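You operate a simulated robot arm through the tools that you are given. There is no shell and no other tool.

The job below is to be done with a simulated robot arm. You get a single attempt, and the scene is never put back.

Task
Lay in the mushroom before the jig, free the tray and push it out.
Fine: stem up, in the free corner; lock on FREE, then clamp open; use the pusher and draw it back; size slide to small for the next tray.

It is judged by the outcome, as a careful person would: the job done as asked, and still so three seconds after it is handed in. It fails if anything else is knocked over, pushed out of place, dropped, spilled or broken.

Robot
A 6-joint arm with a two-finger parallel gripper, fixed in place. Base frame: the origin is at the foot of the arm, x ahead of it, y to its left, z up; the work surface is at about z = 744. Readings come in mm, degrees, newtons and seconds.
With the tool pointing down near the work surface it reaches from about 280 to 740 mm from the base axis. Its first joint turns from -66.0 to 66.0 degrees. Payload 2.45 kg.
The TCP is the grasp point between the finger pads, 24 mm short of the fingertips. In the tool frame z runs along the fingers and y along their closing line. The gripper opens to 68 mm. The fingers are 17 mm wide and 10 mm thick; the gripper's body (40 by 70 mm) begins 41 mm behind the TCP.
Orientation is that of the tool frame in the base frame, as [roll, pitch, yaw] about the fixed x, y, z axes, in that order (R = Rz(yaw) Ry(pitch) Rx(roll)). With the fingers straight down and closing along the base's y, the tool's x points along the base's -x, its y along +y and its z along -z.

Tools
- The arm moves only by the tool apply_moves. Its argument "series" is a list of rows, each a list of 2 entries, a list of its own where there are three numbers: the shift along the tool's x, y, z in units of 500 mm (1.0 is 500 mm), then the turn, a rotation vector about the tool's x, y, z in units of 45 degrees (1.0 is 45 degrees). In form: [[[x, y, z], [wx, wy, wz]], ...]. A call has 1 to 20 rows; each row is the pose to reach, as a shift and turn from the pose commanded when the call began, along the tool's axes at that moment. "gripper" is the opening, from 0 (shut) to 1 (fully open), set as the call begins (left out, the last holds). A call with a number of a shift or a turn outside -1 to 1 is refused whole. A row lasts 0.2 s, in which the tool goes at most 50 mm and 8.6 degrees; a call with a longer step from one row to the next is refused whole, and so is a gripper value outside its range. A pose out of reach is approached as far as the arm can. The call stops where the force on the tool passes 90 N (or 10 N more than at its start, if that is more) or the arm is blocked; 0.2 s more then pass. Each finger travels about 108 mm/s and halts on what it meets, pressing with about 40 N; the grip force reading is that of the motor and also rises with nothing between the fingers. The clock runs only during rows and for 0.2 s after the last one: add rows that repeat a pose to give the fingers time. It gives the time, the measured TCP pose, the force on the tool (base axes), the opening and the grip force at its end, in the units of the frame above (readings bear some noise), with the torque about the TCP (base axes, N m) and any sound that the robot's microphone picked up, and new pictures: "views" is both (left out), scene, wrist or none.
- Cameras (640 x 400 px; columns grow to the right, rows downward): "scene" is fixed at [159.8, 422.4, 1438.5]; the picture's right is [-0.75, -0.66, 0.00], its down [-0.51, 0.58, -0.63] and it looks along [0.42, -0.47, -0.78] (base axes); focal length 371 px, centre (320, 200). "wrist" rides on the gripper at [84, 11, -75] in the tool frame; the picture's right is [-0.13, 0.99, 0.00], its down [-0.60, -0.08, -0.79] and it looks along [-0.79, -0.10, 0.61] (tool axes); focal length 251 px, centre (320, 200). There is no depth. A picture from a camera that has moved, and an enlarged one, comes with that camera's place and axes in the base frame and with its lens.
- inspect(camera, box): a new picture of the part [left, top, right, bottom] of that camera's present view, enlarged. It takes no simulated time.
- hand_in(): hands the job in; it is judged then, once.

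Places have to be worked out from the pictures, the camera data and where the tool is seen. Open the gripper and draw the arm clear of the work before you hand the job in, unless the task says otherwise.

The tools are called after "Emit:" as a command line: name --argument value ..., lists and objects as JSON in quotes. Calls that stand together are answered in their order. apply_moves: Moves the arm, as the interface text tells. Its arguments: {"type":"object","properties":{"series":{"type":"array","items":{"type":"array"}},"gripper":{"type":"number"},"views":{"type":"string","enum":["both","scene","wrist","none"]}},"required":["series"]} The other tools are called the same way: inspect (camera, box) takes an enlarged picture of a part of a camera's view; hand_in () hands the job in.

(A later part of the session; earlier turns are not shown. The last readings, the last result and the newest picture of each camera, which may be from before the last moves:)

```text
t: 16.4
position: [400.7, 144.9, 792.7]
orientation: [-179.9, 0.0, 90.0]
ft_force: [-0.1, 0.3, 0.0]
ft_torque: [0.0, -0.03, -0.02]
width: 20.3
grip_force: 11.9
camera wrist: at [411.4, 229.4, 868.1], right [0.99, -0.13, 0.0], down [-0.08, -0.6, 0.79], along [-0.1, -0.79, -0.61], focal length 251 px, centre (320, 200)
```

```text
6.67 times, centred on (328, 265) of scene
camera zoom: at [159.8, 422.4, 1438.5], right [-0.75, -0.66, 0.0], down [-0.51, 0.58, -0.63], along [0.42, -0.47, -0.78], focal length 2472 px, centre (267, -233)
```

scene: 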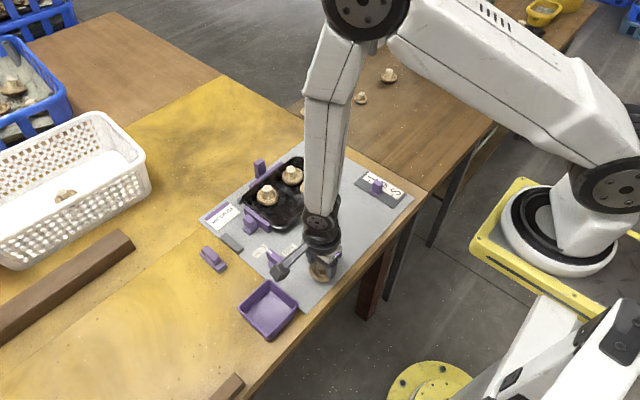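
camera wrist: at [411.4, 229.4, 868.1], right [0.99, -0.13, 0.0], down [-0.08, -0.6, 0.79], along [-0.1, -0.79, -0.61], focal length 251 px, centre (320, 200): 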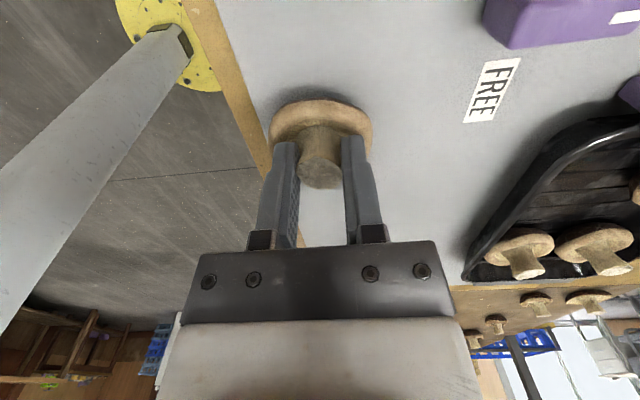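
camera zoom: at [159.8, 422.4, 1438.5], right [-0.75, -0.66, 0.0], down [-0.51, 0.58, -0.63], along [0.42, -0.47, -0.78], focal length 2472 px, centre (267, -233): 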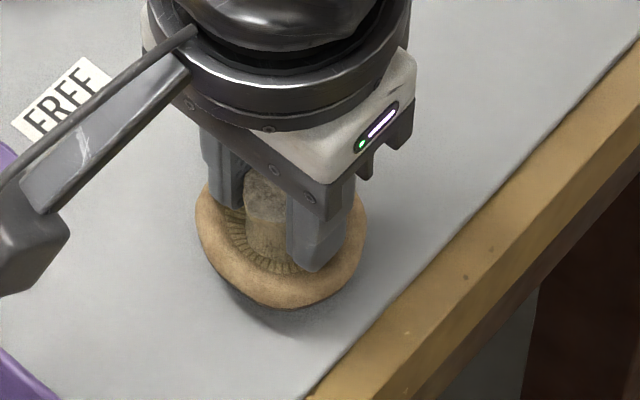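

The mushroom is moving with the gripper (unchanged in the wrist view, board receding). I keep lifting slowly.

Emit:
apply_moves --series '[[[0, 0, -0.004], [0, 0, 0]], [[0, 0, -0.01], [0, 0, 0]], [[0, 0, -0.018], [0, 0, 0]], [[0, 0, -0.028], [0, 0, 0]], [[0, 0, -0.04], [0, 0, 0]], [[0, 0, -0.055], [0, 0, 0]], [[0, 0, -0.07], [0, 0, 0]], [[0, 0, -0.08], [0, 0, 0]]]' --views "both"

Emit:
inspect --camera "scene" --box '[280, 205, 376, 265]'

```text
t: 18.2
position: [399.7, 144.2, 832.8]
orientation: [180.0, 0.0, 90.0]
ft_force: [0.1, 1.3, -0.9]
ft_torque: [0.05, -0.02, 0.01]
width: 20.1
grip_force: 11.7
camera wrist: at [410.9, 229.3, 908.2], right [0.99, -0.13, 0.0], down [-0.08, -0.6, 0.79], along [-0.1, -0.79, -0.61], focal length 251 px, centre (320, 200)
```

scene: 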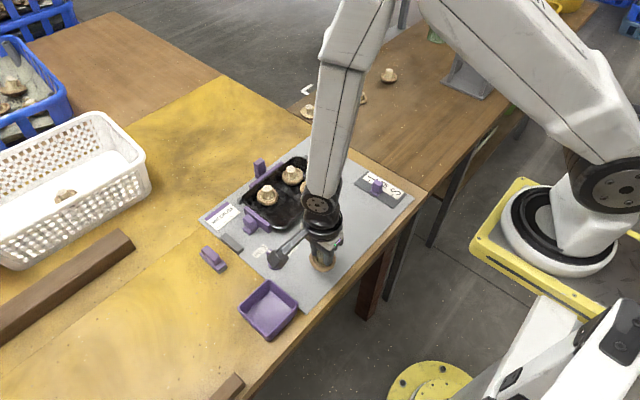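
wrist: 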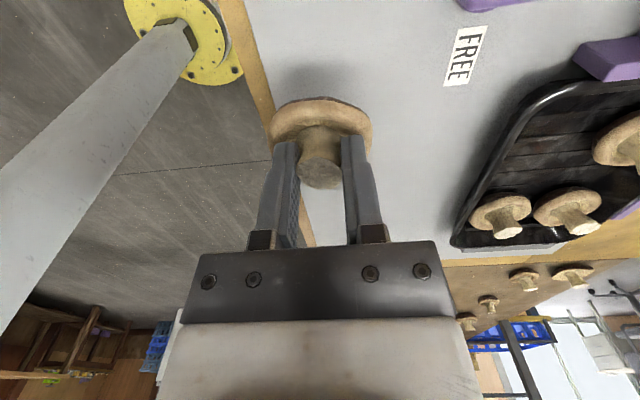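

```text
6.67 times, centred on (328, 235) of scene
camera zoom: at [159.8, 422.4, 1438.5], right [-0.75, -0.66, 0.0], down [-0.51, 0.58, -0.63], along [0.42, -0.47, -0.78], focal length 2472 px, centre (267, -33)
```

zoom: 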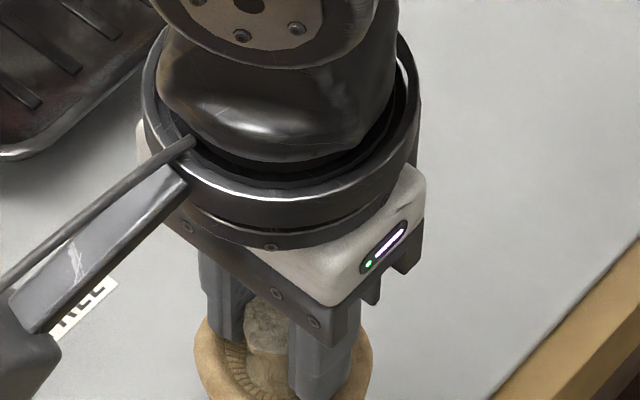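

It is held firmly. I raise it and carry it over the free corner (about x = 566, y = 84), turning the gripper back so it closes along y.

Emit:
apply_moves --series '[[[0, 0, -0.03], [0, 0, 0]], [[0, 0, -0.07], [0, 0, 0]], [[0, 0, -0.1], [0, 0, 0]], [[-0.01, 0.03, -0.1], [0, 0, -0.12]], [[-0.03, 0.08, -0.1], [0, 0, -0.28]], [[-0.05, 0.14, -0.1], [0, 0, -0.44]], [[-0.075, 0.2, -0.1], [0, 0, -0.6]], [[-0.1, 0.26, -0.1], [0, 0, -0.76]], [[-0.117, 0.31, -0.1], [0, 0, -0.9]], [[-0.122, 0.332, -0.1], [0, 0, -1.0]], [[-0.122, 0.332, -0.1], [0, 0, -1.0]]]' --views "none"

Emit:
apply_moves --series '[[[0, 0, 0], [0, 0, -0.12]], [[0, 0, 0], [0, 0, -0.28]], [[0, 0, 0], [0, 0, -0.44]], [[0, 0, 0], [0, 0, -0.6]], [[0, 0, 0], [0, 0, -0.76]], [[0, 0, 0], [0, 0, -0.92]], [[0, 0, 0], [0, 0, -1.0]], [[0, 0, 0], [0, 0, -1.0]]]' --views "both"

Emit:
inspect --camera "wrist" --box '[200, 80, 440, 230]'

Emit:
inspect --camera "scene" --box '[230, 145, 342, 215]'

```text
t: 20.6
position: [567.4, 84.5, 884.1]
orientation: [-179.9, 0.1, 135.2]
ft_force: [0.0, 0.0, -0.3]
ft_torque: [0.02, 0.03, 0.0]
width: 20.1
grip_force: 12.1
```

```text
t: 22.4
position: [566.8, 85.5, 882.8]
orientation: [-179.9, 0.0, -179.9]
ft_force: [-0.3, 0.2, 0.2]
ft_torque: [0.02, 0.0, 0.0]
width: 20.2
grip_force: 12.1
camera wrist: at [482.2, 95.4, 958.4], right [0.13, 0.99, 0.0], down [0.6, -0.08, 0.79], along [0.79, -0.1, -0.61], focal length 251 px, centre (320, 200)
```

scene: 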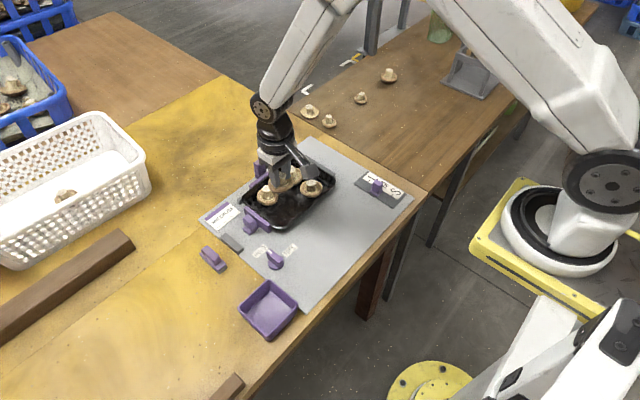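
wrist: 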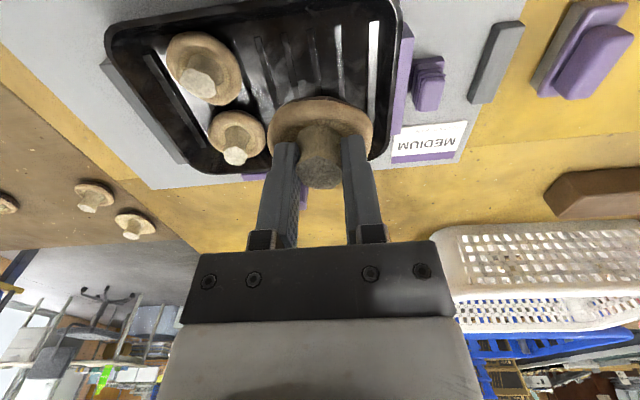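

```text
2.67 times, centred on (320, 155) of wrist
camera zoom: at [482.2, 95.4, 958.4], right [0.13, 0.99, 0.0], down [0.6, -0.08, 0.79], along [0.79, -0.1, -0.61], focal length 670 px, centre (320, 320)
```

zoom: 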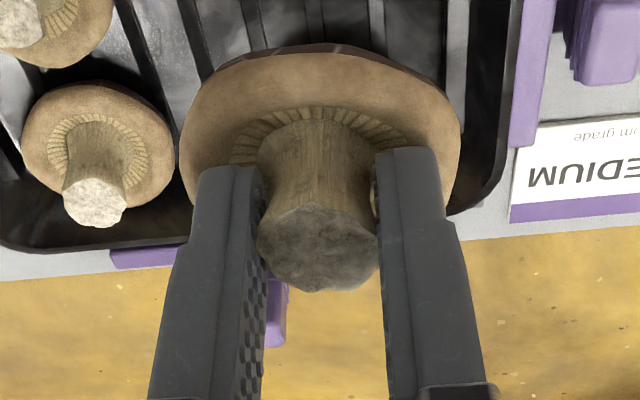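

```text
5.71 times, centred on (286, 180) of scene
camera zoom: at [159.8, 422.4, 1438.5], right [-0.75, -0.66, 0.0], down [-0.51, 0.58, -0.63], along [0.42, -0.47, -0.78], focal length 2119 px, centre (514, 314)
```

zoom: 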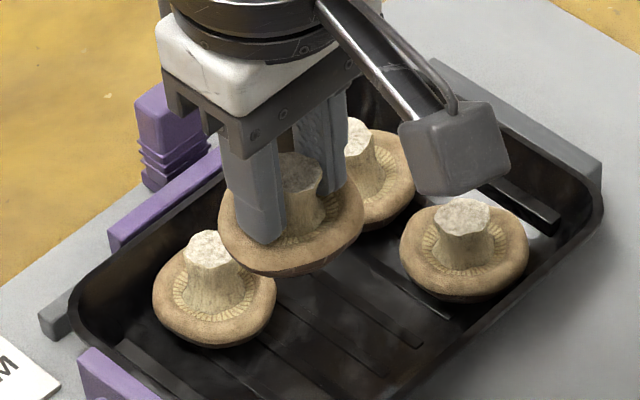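

The held mushroom's cap centre sits about 2 mm beyond the TCP. The neighbours are at (557, -2), (620, 0) and (622, 85), so I aim its centre at about (565, 84) and lower it to just above the tray floor.

Emit:
apply_moves --series '[[[0.0072, -0.003, 0.03], [0, 0, 0]], [[0.0072, -0.003, 0.07], [0, 0, 0]], [[0.0072, -0.003, 0.11], [0, 0, 0]], [[0.0072, -0.003, 0.135], [0, 0, 0]], [[0.0072, -0.003, 0.15], [0, 0, 0]], [[0.0072, -0.003, 0.156], [0, 0, 0]], [[0.0072, -0.003, 0.156], [0, 0, 0]]]' --views "both"

Emit:
inspect --camera "scene" --box '[230, 155, 342, 225]'

Emit:
inspect --camera "wrist" --box '[200, 50, 440, 200]'

```text
t: 24.0
position: [563.1, 82.9, 805.5]
orientation: [-180.0, 0.0, -179.9]
ft_force: [0.4, 0.2, -0.2]
ft_torque: [0.05, -0.01, 0.01]
width: 20.3
grip_force: 11.7
camera wrist: at [479.0, 94.2, 880.3], right [0.13, 0.99, 0.0], down [0.6, -0.08, 0.79], along [0.79, -0.1, -0.61], focal length 251 px, centre (320, 200)
```

scene: 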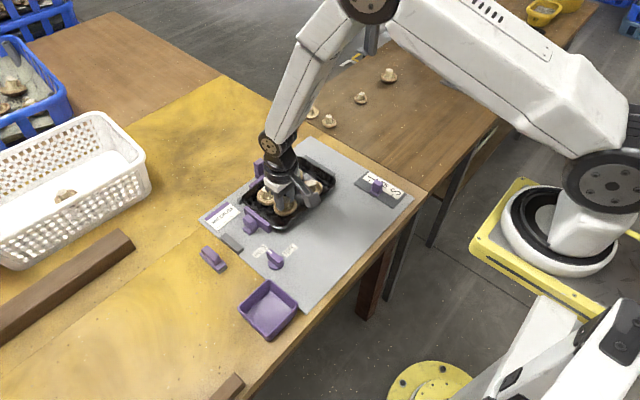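
wrist: 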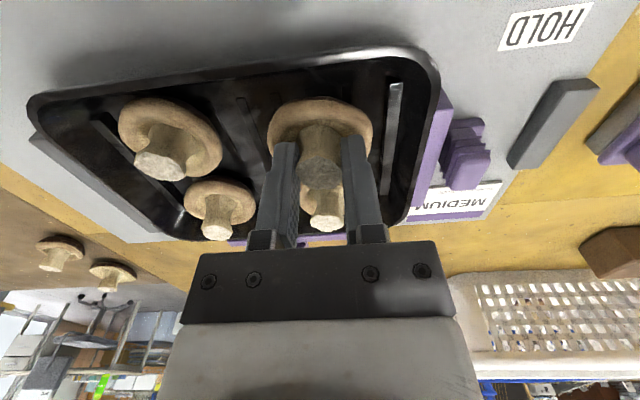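

```text
5.71 times, centred on (286, 190) of scene
camera zoom: at [159.8, 422.4, 1438.5], right [-0.75, -0.66, 0.0], down [-0.51, 0.58, -0.63], along [0.42, -0.47, -0.78], focal length 2119 px, centre (514, 257)
```

zoom: 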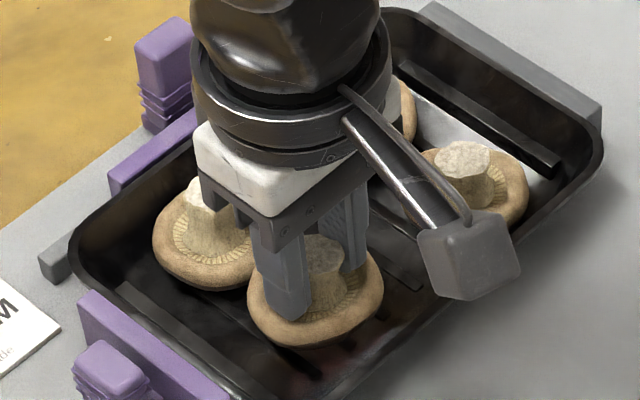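

```text
2.67 times, centred on (320, 125) of wrist
camera zoom: at [479.0, 94.2, 880.3], right [0.13, 0.99, 0.0], down [0.6, -0.08, 0.79], along [0.79, -0.1, -0.61], focal length 670 px, centre (320, 400)
```

zoom: 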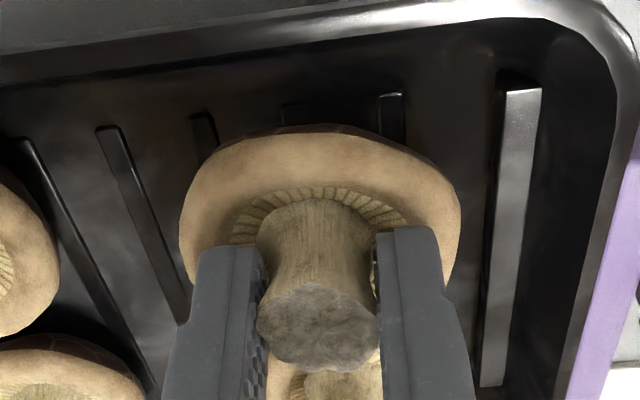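

Clear of walls and neighbours. I lower in small steps while watching the force.

Emit:
apply_moves --series '[[[0, 0, 0.006], [0, 0, 0]], [[0, 0, 0.012], [0, 0, 0]], [[0, 0, 0.016], [0, 0, 0]], [[0, 0, 0.016], [0, 0, 0]]]' --views "none"

Emit:
apply_moves --series '[[[0, 0, 0.002], [0, 0, 0]], [[0, 0, 0.004], [0, 0, 0]], [[0, 0, 0.004], [0, 0, 0]]]' --views "wrist"

```text
t: 25.0
position: [562.7, 84.5, 797.7]
orientation: [-180.0, 0.0, 180.0]
ft_force: [-0.6, 0.6, -0.2]
ft_torque: [0.01, 0.0, -0.01]
width: 19.9
grip_force: 11.9
```

```text
t: 25.8
position: [563.4, 84.1, 795.5]
orientation: [179.9, -0.1, -180.0]
ft_force: [0.2, 0.2, 1.0]
ft_torque: [-0.02, -0.01, 0.02]
width: 20.0
grip_force: 12.1
camera wrist: at [478.9, 94.3, 870.4], right [0.13, 0.99, 0.0], down [0.6, -0.08, 0.79], along [0.79, -0.1, -0.61], focal length 251 px, centre (320, 200)
```

wrist: 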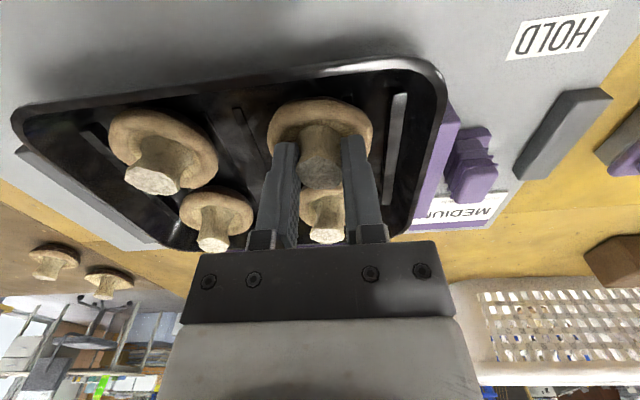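

Emit:
apply_moves --series '[[[0, 0, 0.002], [0, 0, 0]], [[0, 0, 0.003], [0, 0, 0]], [[0, 0, 0.003], [0, 0, 0]]]' --views "none"

```text
t: 26.6
position: [562.3, 82.8, 794.7]
orientation: [-179.9, 0.0, 180.0]
ft_force: [0.3, -1.2, -0.7]
ft_torque: [0.01, 0.0, 0.01]
width: 20.3
grip_force: 11.5
```

Still no contact at z≈794.5, so I step down further in 1–1.5 mm moves.

Emit:
apply_moves --series '[[[0, 0, 0.002], [0, 0, 0]], [[0, 0, 0.003], [0, 0, 0]], [[0, 0, 0.003], [0, 0, 0]]]' --views "none"

Emit:
apply_moves --series '[[[0, 0, 0.001], [0, 0, 0]], [[0, 0, 0.002], [0, 0, 0]], [[0, 0, 0.002], [0, 0, 0]]]' --views "wrist"

Emit:
inspect --camera "scene" --box '[230, 160, 342, 230]'

```text
t: 27.4
position: [563.6, 83.9, 793.5]
orientation: [180.0, 0.0, 180.0]
ft_force: [0.0, 0.4, 1.7]
ft_torque: [0.01, 0.03, 0.0]
width: 20.1
grip_force: 11.5
```

```text
t: 28.2
position: [563.6, 84.0, 792.3]
orientation: [180.0, 0.1, -180.0]
ft_force: [-1.0, -0.4, 11.0]
ft_torque: [0.01, -0.02, -0.03]
width: 20.0
grip_force: 12.2
camera wrist: at [479.2, 94.5, 866.7], right [0.13, 0.99, 0.0], down [0.6, -0.08, 0.79], along [0.79, -0.1, -0.61], focal length 251 px, centre (320, 200)
```

wrist: 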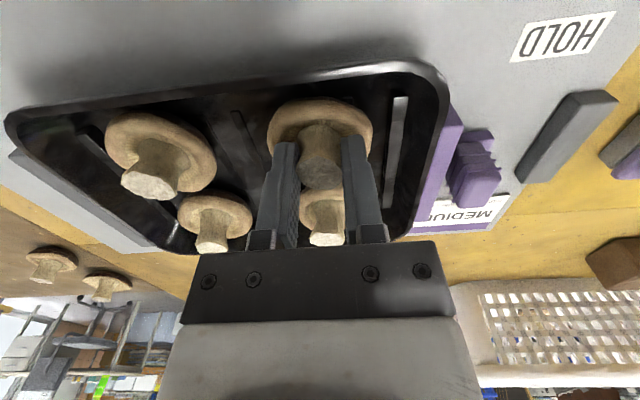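

```text
5.71 times, centred on (286, 195) of scene
camera zoom: at [159.6, 422.4, 1438.5], right [-0.75, -0.66, 0.0], down [-0.51, 0.58, -0.63], along [0.42, -0.47, -0.78], focal length 2119 px, centre (514, 229)
```

zoom: 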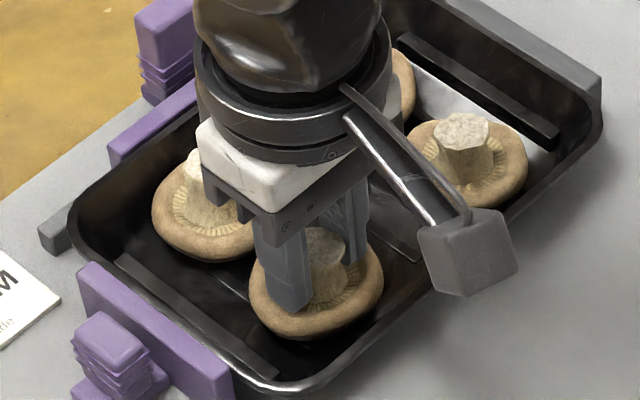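

Contact at 11 N, so the mushroom is on the tray floor. I ease up half a millimetre and open just enough to let go.

Emit:
apply_moves --series '[[[0, 0, -0.001], [0, 0, 0]], [[0, 0, -0.001], [0, 0, 0]]]' --views "none"

Emit:
apply_moves --series '[[[0, 0, 0], [0, 0, 0]], [[0, 0, -0.004], [0, 0, 0]], [[0, 0, -0.01], [0, 0, 0]], [[0, 0, -0.02], [0, 0, 0]], [[0, 0, -0.02], [0, 0, 0]]]' --gripper 0.46 --views "both"

Emit:
inspect --camera "wrist" --box '[200, 60, 440, 210]'

```text
t: 28.8
position: [563.0, 83.5, 792.2]
orientation: [180.0, 0.2, -180.0]
ft_force: [1.3, 0.3, 7.9]
ft_torque: [0.03, -0.07, 0.01]
width: 20.2
grip_force: 11.8
```

```text
t: 30.0
position: [563.4, 82.9, 802.9]
orientation: [180.0, 0.0, -179.9]
ft_force: [0.2, 0.4, 0.4]
ft_torque: [0.0, -0.03, 0.0]
width: 31.3
grip_force: 0.1
camera wrist: at [478.5, 94.0, 877.2], right [0.13, 0.99, 0.0], down [0.6, -0.08, 0.79], along [0.79, -0.1, -0.61], focal length 251 px, centre (320, 200)
```

scene: 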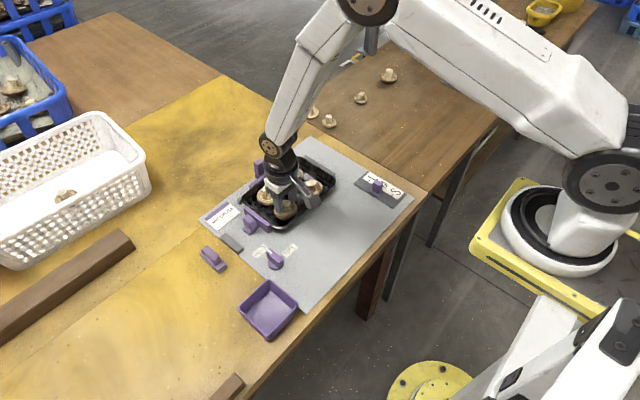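
wrist: 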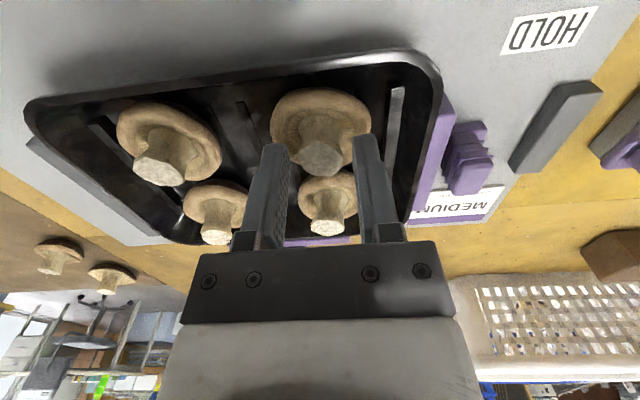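

```text
2.67 times, centred on (320, 135) of wrist
camera zoom: at [478.5, 94.0, 877.2], right [0.13, 0.99, 0.0], down [0.6, -0.08, 0.79], along [0.79, -0.1, -0.61], focal length 670 px, centre (320, 373)
```

zoom: 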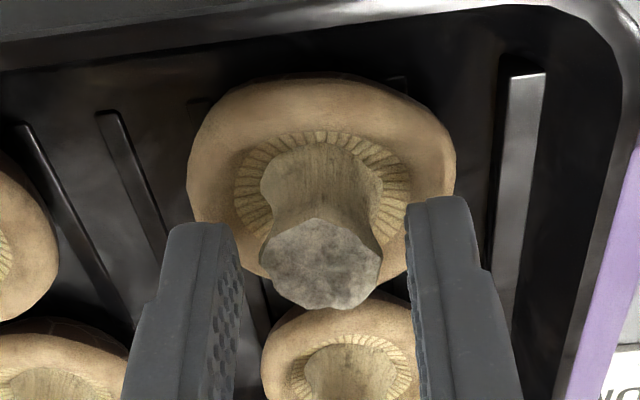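

The mushroom is free and standing stem-up in the corner. I rise straight up and then look at the tray and the knob.

Emit:
apply_moves --series '[[[0, 0, -0.04], [0, 0, 0]], [[0, 0, -0.1], [0, 0, 0]], [[0, 0, -0.15], [0, 0, 0]], [[0.05, 0.03, -0.15], [0, 0, 0]], [[0.12, 0.1, -0.15], [0, 0, 0]], [[0.18, 0.18, -0.15], [0, 0, 0]], [[0.19, 0.2, -0.15], [0, 0, 0]], [[0.19, 0.2, -0.15], [0, 0, 0]]]' --views "both"

Emit:
inspect --camera "scene" --box '[230, 150, 342, 230]'

Emit:
inspect --camera "wrist" --box '[240, 60, 400, 170]'

```text
t: 31.8
position: [468.2, 183.6, 876.5]
orientation: [179.9, 0.0, 180.0]
ft_force: [0.1, 0.1, -0.4]
ft_torque: [-0.02, 0.03, 0.0]
width: 31.5
grip_force: 0.0
camera wrist: at [383.6, 195.0, 951.9], right [0.13, 0.99, 0.0], down [0.6, -0.08, 0.79], along [0.79, -0.1, -0.61], focal length 251 px, centre (320, 200)
```

scene: 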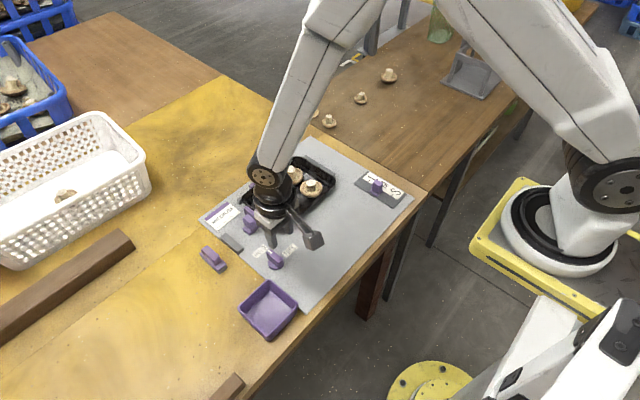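
wrist: 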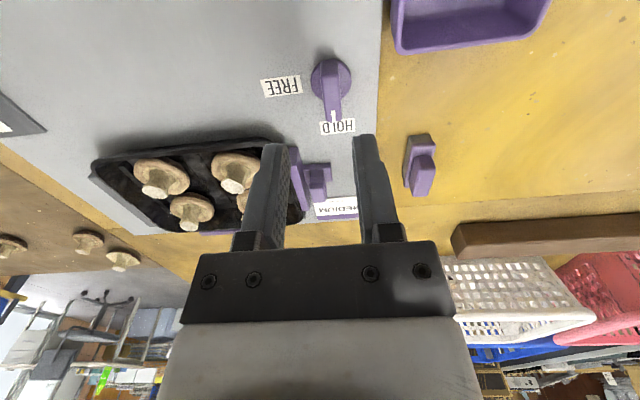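

```text
5.00 times, centred on (286, 190) of scene
camera zoom: at [159.8, 422.4, 1438.5], right [-0.75, -0.66, 0.0], down [-0.51, 0.58, -0.63], along [0.42, -0.47, -0.78], focal length 1854 px, centre (490, 250)
```

zoom: 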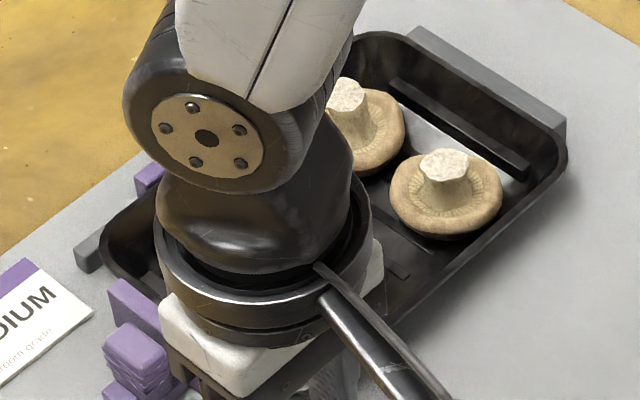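

```text
3.64 times, centred on (320, 115) of wrist
camera zoom: at [383.6, 195.0, 951.9], right [0.13, 0.99, 0.0], down [0.6, -0.08, 0.79], along [0.79, -0.1, -0.61], focal length 914 px, centre (320, 509)
```

zoom: 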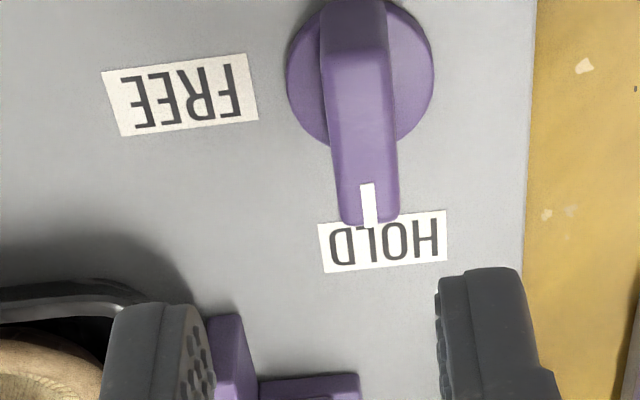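

Emit:
inspect --camera "wrist" --box '[296, 40, 376, 140]'

Emit:
inspect --camera "scene" --box '[244, 236, 308, 276]'

```text
4.00 times, centred on (336, 90) of wrist
camera zoom: at [383.6, 195.0, 951.9], right [0.13, 0.99, 0.0], down [0.6, -0.08, 0.79], along [0.79, -0.1, -0.61], focal length 1006 px, centre (256, 640)
```

zoom: 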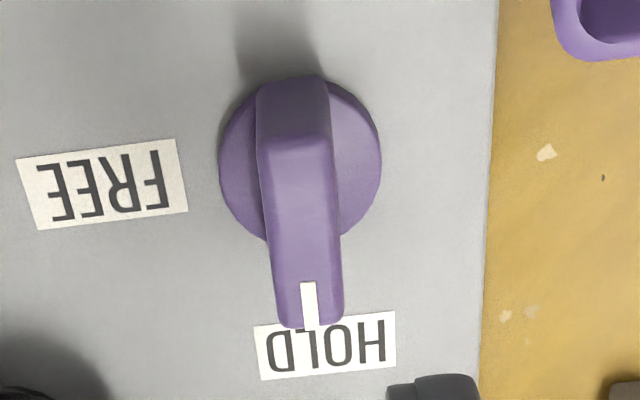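

```text
10.00 times, centred on (276, 256) of scene
camera zoom: at [159.8, 422.4, 1438.5], right [-0.75, -0.66, 0.0], down [-0.51, 0.58, -0.63], along [0.42, -0.47, -0.78], focal length 3709 px, centre (760, -360)
```

zoom: 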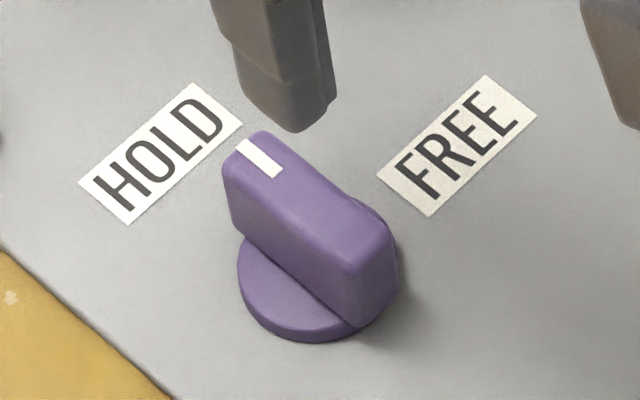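

The knob pivot is at about (487, 190.5). Its bar is 13 mm wide, lies along x and its top is near z = 774. I move above it and stop with the fingertips just over the bar to check.

Emit:
apply_moves --series '[[[-0.02, 0.008, 0.03], [0, 0, 0]], [[-0.0376, 0.0136, 0.08], [0, 0, 0]], [[-0.0376, 0.0136, 0.12], [0, 0, 0]], [[-0.0376, 0.0136, 0.142], [0, 0, 0]], [[-0.0376, 0.0136, 0.142], [0, 0, 0]]]' --gripper 0.5 --views "both"

Emit:
inspect --camera "wrist" --box '[230, 60, 422, 190]'

Emit:
inspect --camera "scene" --box '[234, 216, 314, 276]'

```text
t: 33.0
position: [487.1, 190.1, 805.4]
orientation: [-180.0, 0.1, 179.9]
ft_force: [0.2, 0.6, -0.5]
ft_torque: [-0.05, 0.03, 0.03]
width: 33.8
grip_force: 0.0
camera wrist: at [402.3, 201.9, 880.0], right [0.13, 0.99, 0.0], down [0.6, -0.08, 0.79], along [0.79, -0.1, -0.61], focal length 251 px, centre (320, 200)
```

scene: 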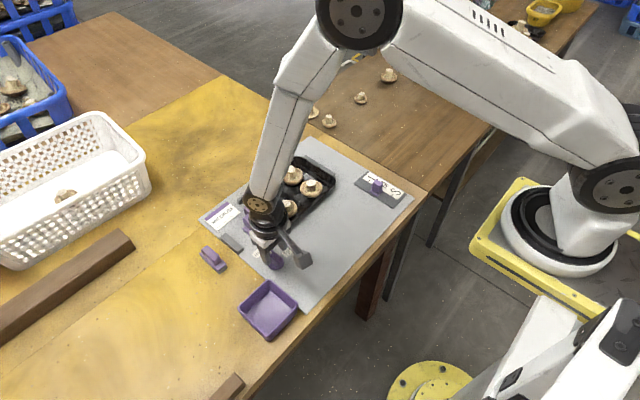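
wrist: 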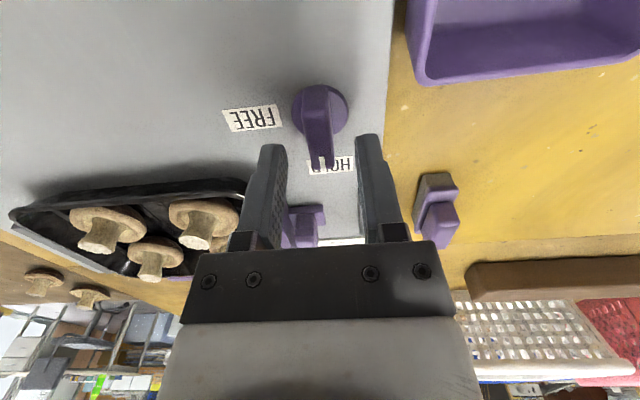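

```text
3.08 times, centred on (326, 125) of wrist
camera zoom: at [402.3, 201.9, 880.0], right [0.13, 0.99, 0.0], down [0.6, -0.08, 0.79], along [0.79, -0.1, -0.61], focal length 774 px, centre (302, 431)
```

zoom: 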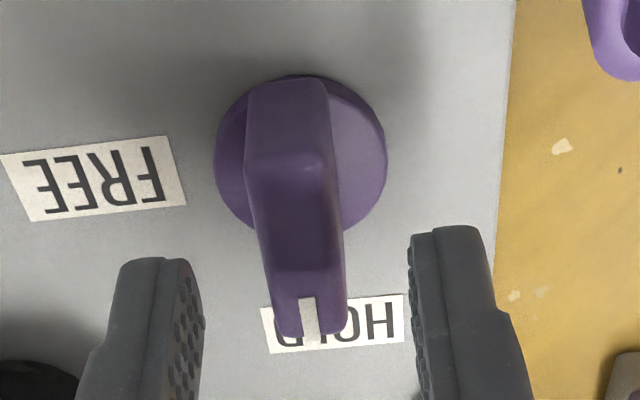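

```text
6.67 times, centred on (274, 246) of scene
camera zoom: at [159.8, 422.4, 1438.5], right [-0.75, -0.66, 0.0], down [-0.51, 0.58, -0.63], along [0.42, -0.47, -0.78], focal length 2472 px, centre (627, -107)
```

zoom: 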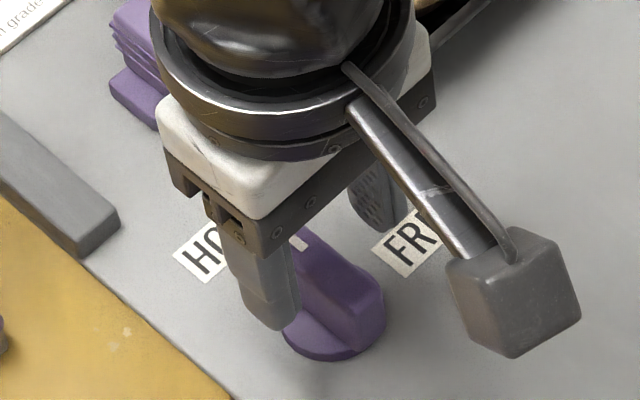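

Alignment looks right, with the pivot about 1 mm nearer. I lower so the tips straddle the bar just above the disc, then close.

Emit:
apply_moves --series '[[[0.002, 0.0006, 0.02], [0, 0, 0]], [[0.002, 0.0006, 0.04], [0, 0, 0]], [[0.002, 0.0006, 0.05], [0, 0, 0]], [[0.002, 0.0006, 0.05], [0, 0, 0]]]' --views "none"

Emit:
apply_moves --series '[[[0, 0, 0], [0, 0, 0]], [[0, 0, 0], [0, 0, 0]], [[0, 0, 0], [0, 0, 0]]]' --gripper 0.0 --views "both"

Emit:
inspect --camera "wrist" --box '[230, 60, 422, 190]'

```text
t: 34.0
position: [485.8, 190.8, 780.8]
orientation: [179.9, 0.1, -180.0]
ft_force: [1.4, 0.2, 0.8]
ft_torque: [0.01, -0.01, 0.0]
width: 34.1
grip_force: 0.1
```

```text
t: 34.8
position: [484.7, 190.2, 780.7]
orientation: [-180.0, 0.0, -180.0]
ft_force: [0.7, -1.1, -2.7]
ft_torque: [0.02, -0.26, -0.01]
width: 13.9
grip_force: 33.5
camera wrist: at [401.2, 201.3, 855.6], right [0.13, 0.99, 0.0], down [0.6, -0.08, 0.79], along [0.79, -0.1, -0.61], focal length 251 px, centre (320, 200)
```

scene: 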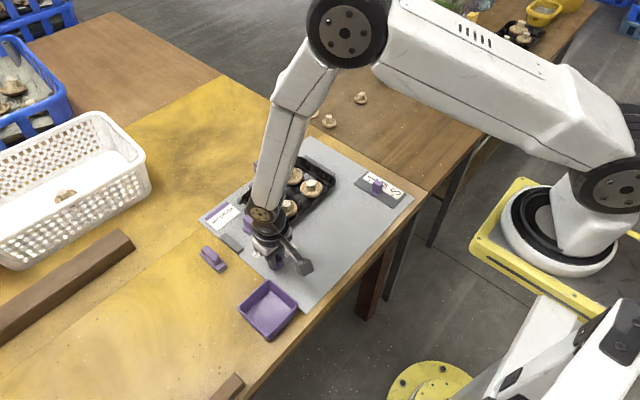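
wrist: 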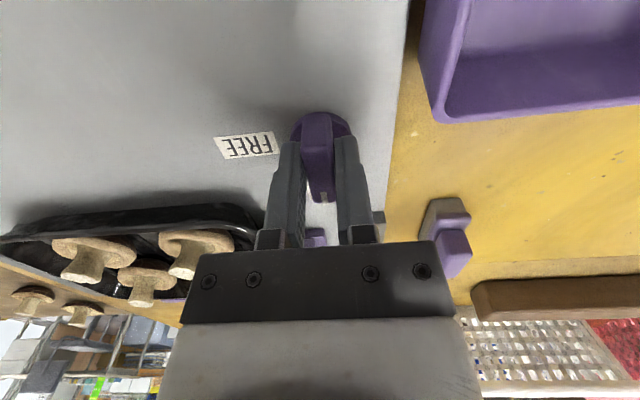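

```text
3.08 times, centred on (326, 125) of wrist
camera zoom: at [401.2, 201.3, 855.6], right [0.13, 0.99, 0.0], down [0.6, -0.08, 0.79], along [0.79, -0.1, -0.61], focal length 774 px, centre (302, 431)
```

zoom: 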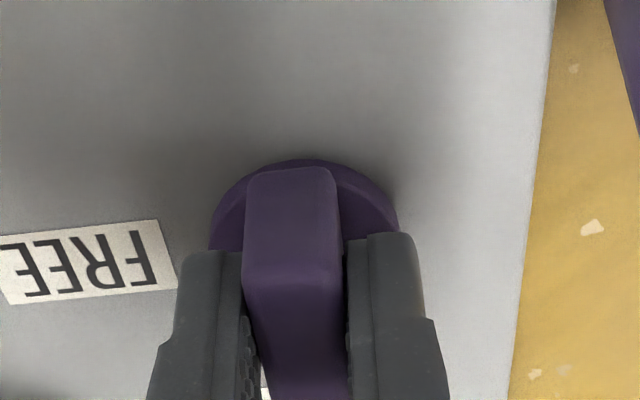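

Firm grip on the bar (33 N, 14 mm). I turn it clockwise seen from above toward FREE, the first 45°.

Emit:
apply_moves --series '[[[0, 0, 0], [0, 0, 0.14]], [[0, 0, 0], [0, 0, 0.3]], [[0, 0, 0], [0, 0, 0.46]], [[0, 0, 0], [0, 0, 0.62]], [[0, 0, 0], [0, 0, 0.78]], [[0, 0, 0], [0, 0, 0.92]], [[0, 0, 0], [0, 0, 1.0]]]' --views "both"

Emit:
inspect --camera "wrist" --box '[230, 60, 422, 190]'

```text
t: 36.4
position: [487.4, 191.7, 781.8]
orientation: [179.7, 0.1, 134.9]
ft_force: [6.4, 35.1, -12.6]
ft_torque: [0.24, 0.3, 0.11]
width: 14.0
grip_force: 33.2
camera wrist: at [435.3, 259.5, 856.4], right [0.79, 0.61, 0.01], down [0.37, -0.49, 0.79], along [0.49, -0.63, -0.61], focal length 251 px, centre (320, 200)
```

scene: 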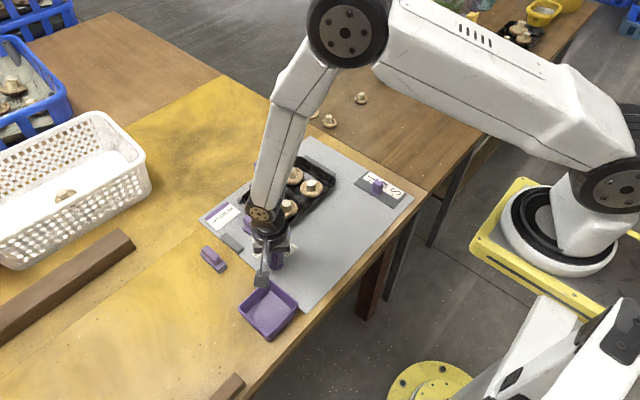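
wrist: 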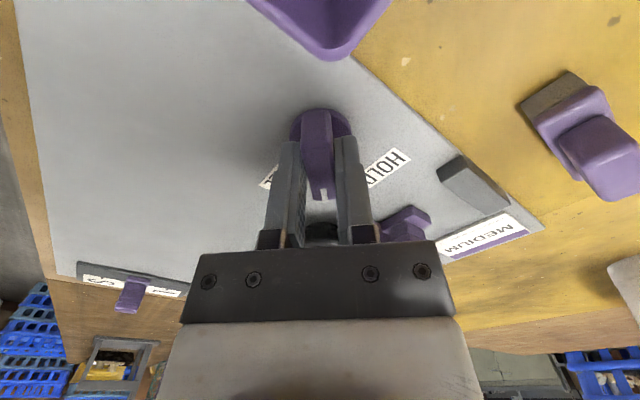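

```text
3.08 times, centred on (326, 125) of wrist
camera zoom: at [435.3, 259.5, 856.4], right [0.79, 0.61, 0.01], down [0.37, -0.49, 0.79], along [0.49, -0.63, -0.61], focal length 774 px, centre (302, 431)
```

zoom: 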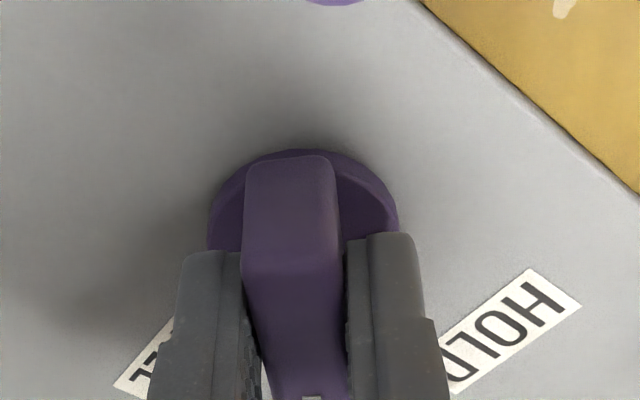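

The bar follows, now at 45°. The 35 N side force means the true pivot is a couple of mm off my axis, so I ease the path by (+2, +2) mm while turning the remaining 45°.

Emit:
apply_moves --series '[[[0, 0.003, 0], [0, 0, 0.1]], [[0, 0.004, 0], [0, 0, 0.26]], [[0, 0.0045, 0], [0, 0, 0.42]], [[0, 0.005, 0], [0, 0, 0.58]], [[0, 0.0055, 0], [0, 0, 0.74]], [[0, 0.0057, 0], [0, 0, 0.9]], [[0, 0.0057, 0], [0, 0, 1.0]], [[0, 0.0057, 0], [0, 0, 1.0]]]' --views "both"

Emit:
inspect --camera "wrist" --box '[230, 60, 422, 190]'

```text
t: 38.2
position: [490.3, 192.8, 781.4]
orientation: [179.7, -0.1, 89.9]
ft_force: [9.8, 18.5, 9.9]
ft_torque: [0.0, 0.23, 0.07]
width: 14.0
grip_force: 33.5
camera wrist: at [500.5, 277.0, 856.7], right [0.99, -0.13, 0.0], down [-0.08, -0.61, 0.79], along [-0.1, -0.79, -0.61], focal length 251 px, centre (320, 200)
```

scene: 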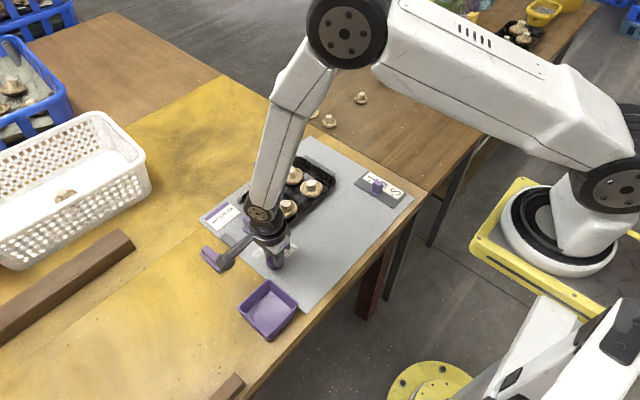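
wrist: 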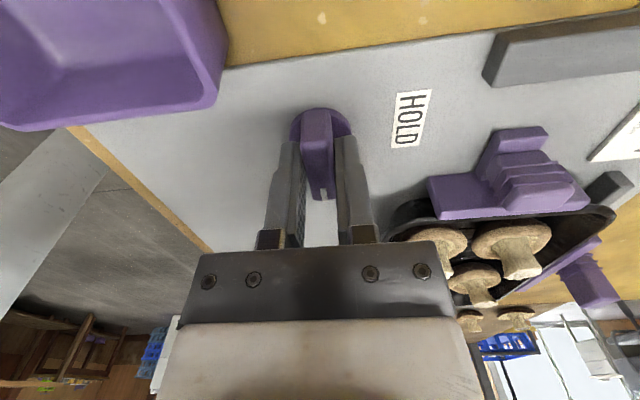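

```text
3.08 times, centred on (326, 125) of wrist
camera zoom: at [500.5, 277.0, 856.7], right [0.99, -0.13, 0.0], down [-0.08, -0.61, 0.79], along [-0.1, -0.79, -0.61], focal length 774 px, centre (302, 431)
```

zoom: 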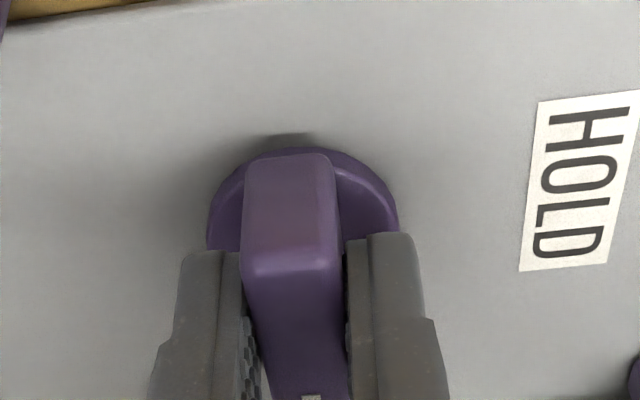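

The knob has been turned 90° and points at -y, the FREE side. I open and lift clear to see whether it stays.

Emit:
apply_moves --series '[[[0, 0, 0], [0, 0, 0]], [[0, 0, 0], [0, 0, 0]], [[0, 0, -0.04], [0, 0, 0]], [[0, 0, -0.1], [0, 0, 0]], [[0, 0, -0.16], [0, 0, 0]], [[0, 0, -0.16], [0, 0, 0]]]' --gripper 0.55 --views "both"

Emit:
inspect --camera "wrist" --box '[250, 40, 410, 150]'

Emit:
inspect --camera "scene" --box '[234, 226, 314, 276]'

```text
t: 39.6
position: [487.0, 192.3, 861.7]
orientation: [-180.0, -0.1, 90.0]
ft_force: [0.6, 0.1, 0.6]
ft_torque: [0.01, 0.01, 0.0]
width: 37.1
grip_force: 0.0
camera wrist: at [497.3, 277.2, 936.1], right [0.99, -0.13, 0.0], down [-0.08, -0.6, 0.79], along [-0.1, -0.79, -0.61], focal length 251 px, centre (320, 200)
```

scene: 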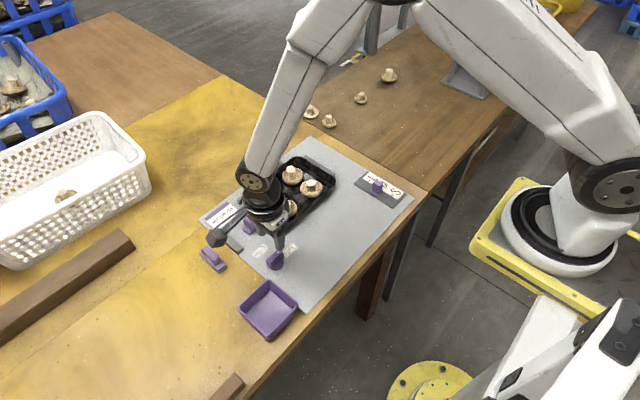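
wrist: 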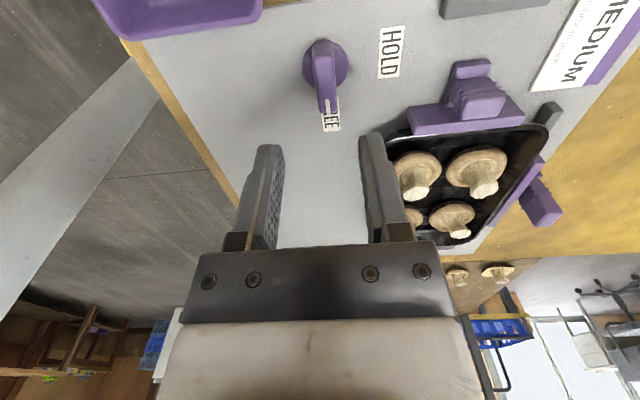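

```text
3.64 times, centred on (330, 95) of wrist
camera zoom: at [497.3, 277.2, 936.1], right [0.99, -0.13, 0.0], down [-0.08, -0.6, 0.79], along [-0.1, -0.79, -0.61], focal length 914 px, centre (284, 582)
```

zoom: 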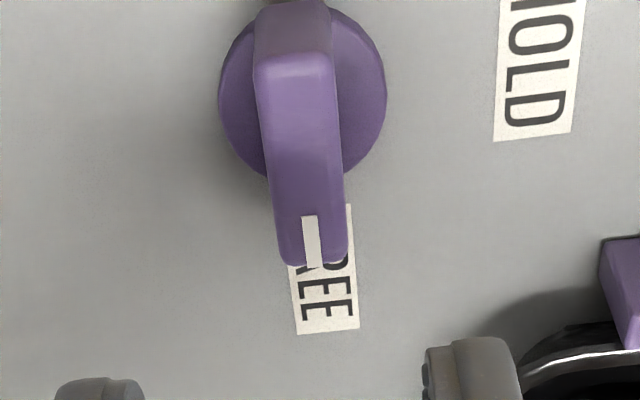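

```text
8.00 times, centred on (274, 251) of scene
camera zoom: at [159.8, 422.4, 1438.5], right [-0.75, -0.66, 0.0], down [-0.51, 0.58, -0.63], along [0.42, -0.47, -0.78], focal length 2967 px, centre (688, -208)
```

zoom: 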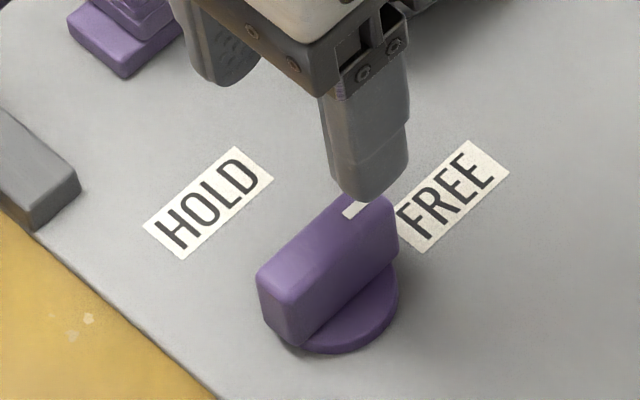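

The lock stands on FREE. Now I look closely at the clamp before working it.

Emit:
inspect --camera "wrist" --box '[390, 40, 566, 150]'

Emit:
inspect --camera "scene" --box '[220, 195, 284, 255]'

```text
3.64 times, centred on (478, 95) of wrist
camera zoom: at [497.3, 277.2, 936.1], right [0.99, -0.13, 0.0], down [-0.08, -0.6, 0.79], along [-0.1, -0.79, -0.61], focal length 914 px, centre (-254, 582)
```

zoom: 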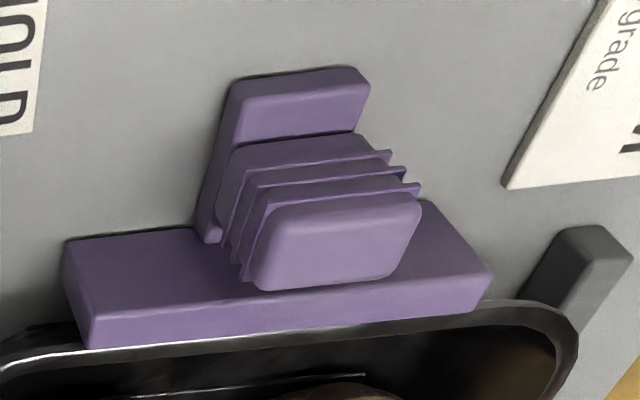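

```text
6.67 times, centred on (252, 225) of scene
camera zoom: at [159.8, 422.4, 1438.5], right [-0.75, -0.66, 0.0], down [-0.51, 0.58, -0.63], along [0.42, -0.47, -0.78], focal length 2472 px, centre (773, 33)
```

zoom: 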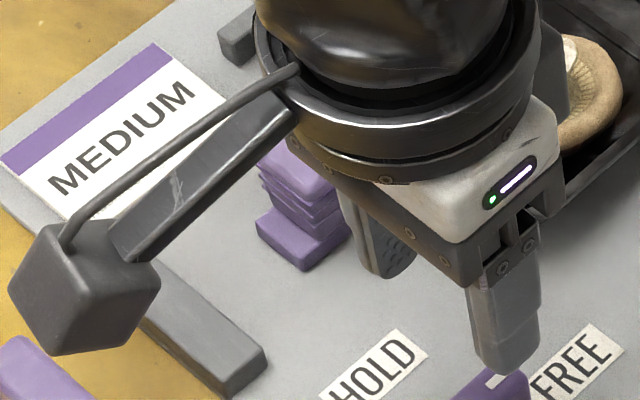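

The clamp has a plate against the tray, with a shoe and a ridged handle at about (593, 164), top near z = 778. The grey stop at y≈215 leaves about 33 mm of opening travel toward +y. I move above the handle with the gripper closing along x and look again.

Emit:
apply_moves --series '[[[-0.01, 0.04, 0], [0, 0, 0]], [[-0.02, 0.1, 0], [0, 0, 0]], [[-0.04, 0.16, 0.02], [0, 0, 0]], [[-0.056, 0.205, 0.05], [0, 0, 0]], [[-0.056, 0.212, 0.064], [0, 0, 0]], [[-0.056, 0.212, 0.064], [0, 0, 0]]]' --gripper 0.68 --views "both"

Emit:
inspect --camera "wrist" --box '[230, 50, 422, 180]'

Emit:
inspect --camera "scene" --box '[210, 180, 290, 250]'

```text
t: 41.0
position: [593.3, 163.5, 829.1]
orientation: [180.0, 0.0, 90.0]
ft_force: [-0.7, -0.2, 0.1]
ft_torque: [0.0, -0.01, 0.02]
width: 46.2
grip_force: 0.1
camera wrist: at [604.0, 248.1, 903.5], right [0.99, -0.13, 0.0], down [-0.08, -0.6, 0.79], along [-0.1, -0.79, -0.61], focal length 251 px, centre (320, 200)
```

scene: 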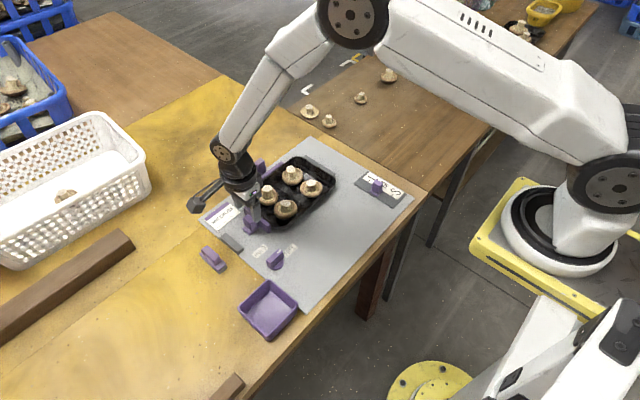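
wrist: 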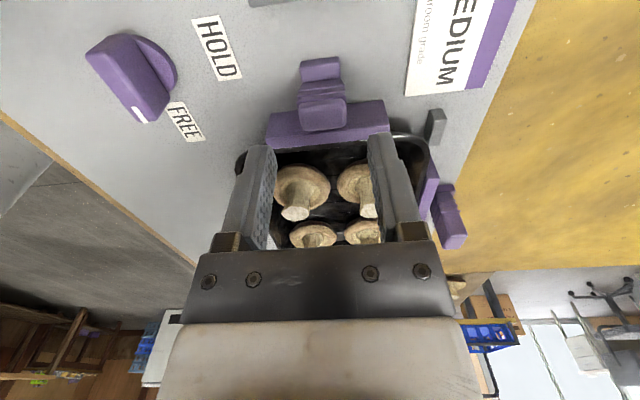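

```text
3.08 times, centred on (326, 115) of wrist
camera zoom: at [604.0, 248.1, 903.5], right [0.99, -0.13, 0.0], down [-0.08, -0.6, 0.79], along [-0.1, -0.79, -0.61], focal length 774 px, centre (302, 462)
```

zoom: 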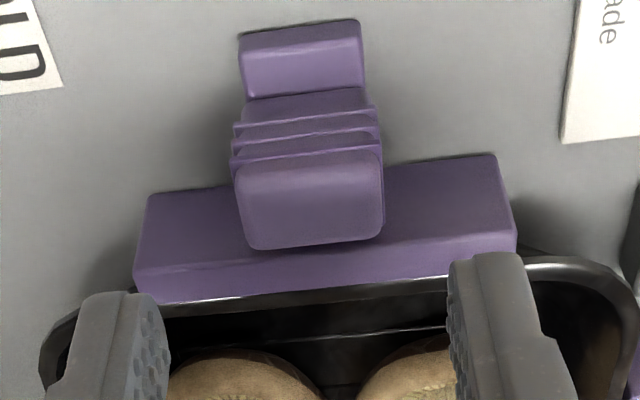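

```text
5.71 times, centred on (250, 215) of scene
camera zoom: at [159.8, 422.4, 1438.5], right [-0.75, -0.66, 0.0], down [-0.51, 0.58, -0.63], along [0.42, -0.47, -0.78], focal length 2119 px, centre (720, 114)
```

zoom: 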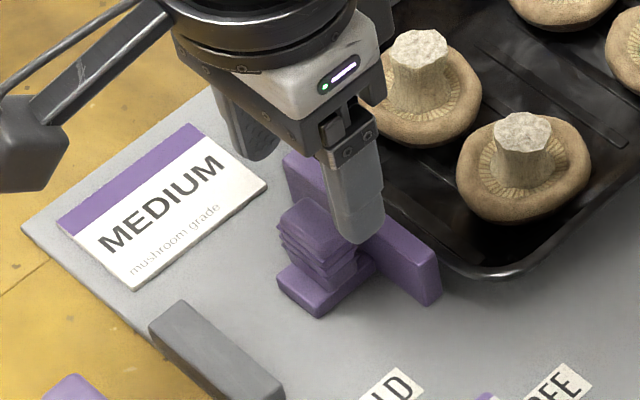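

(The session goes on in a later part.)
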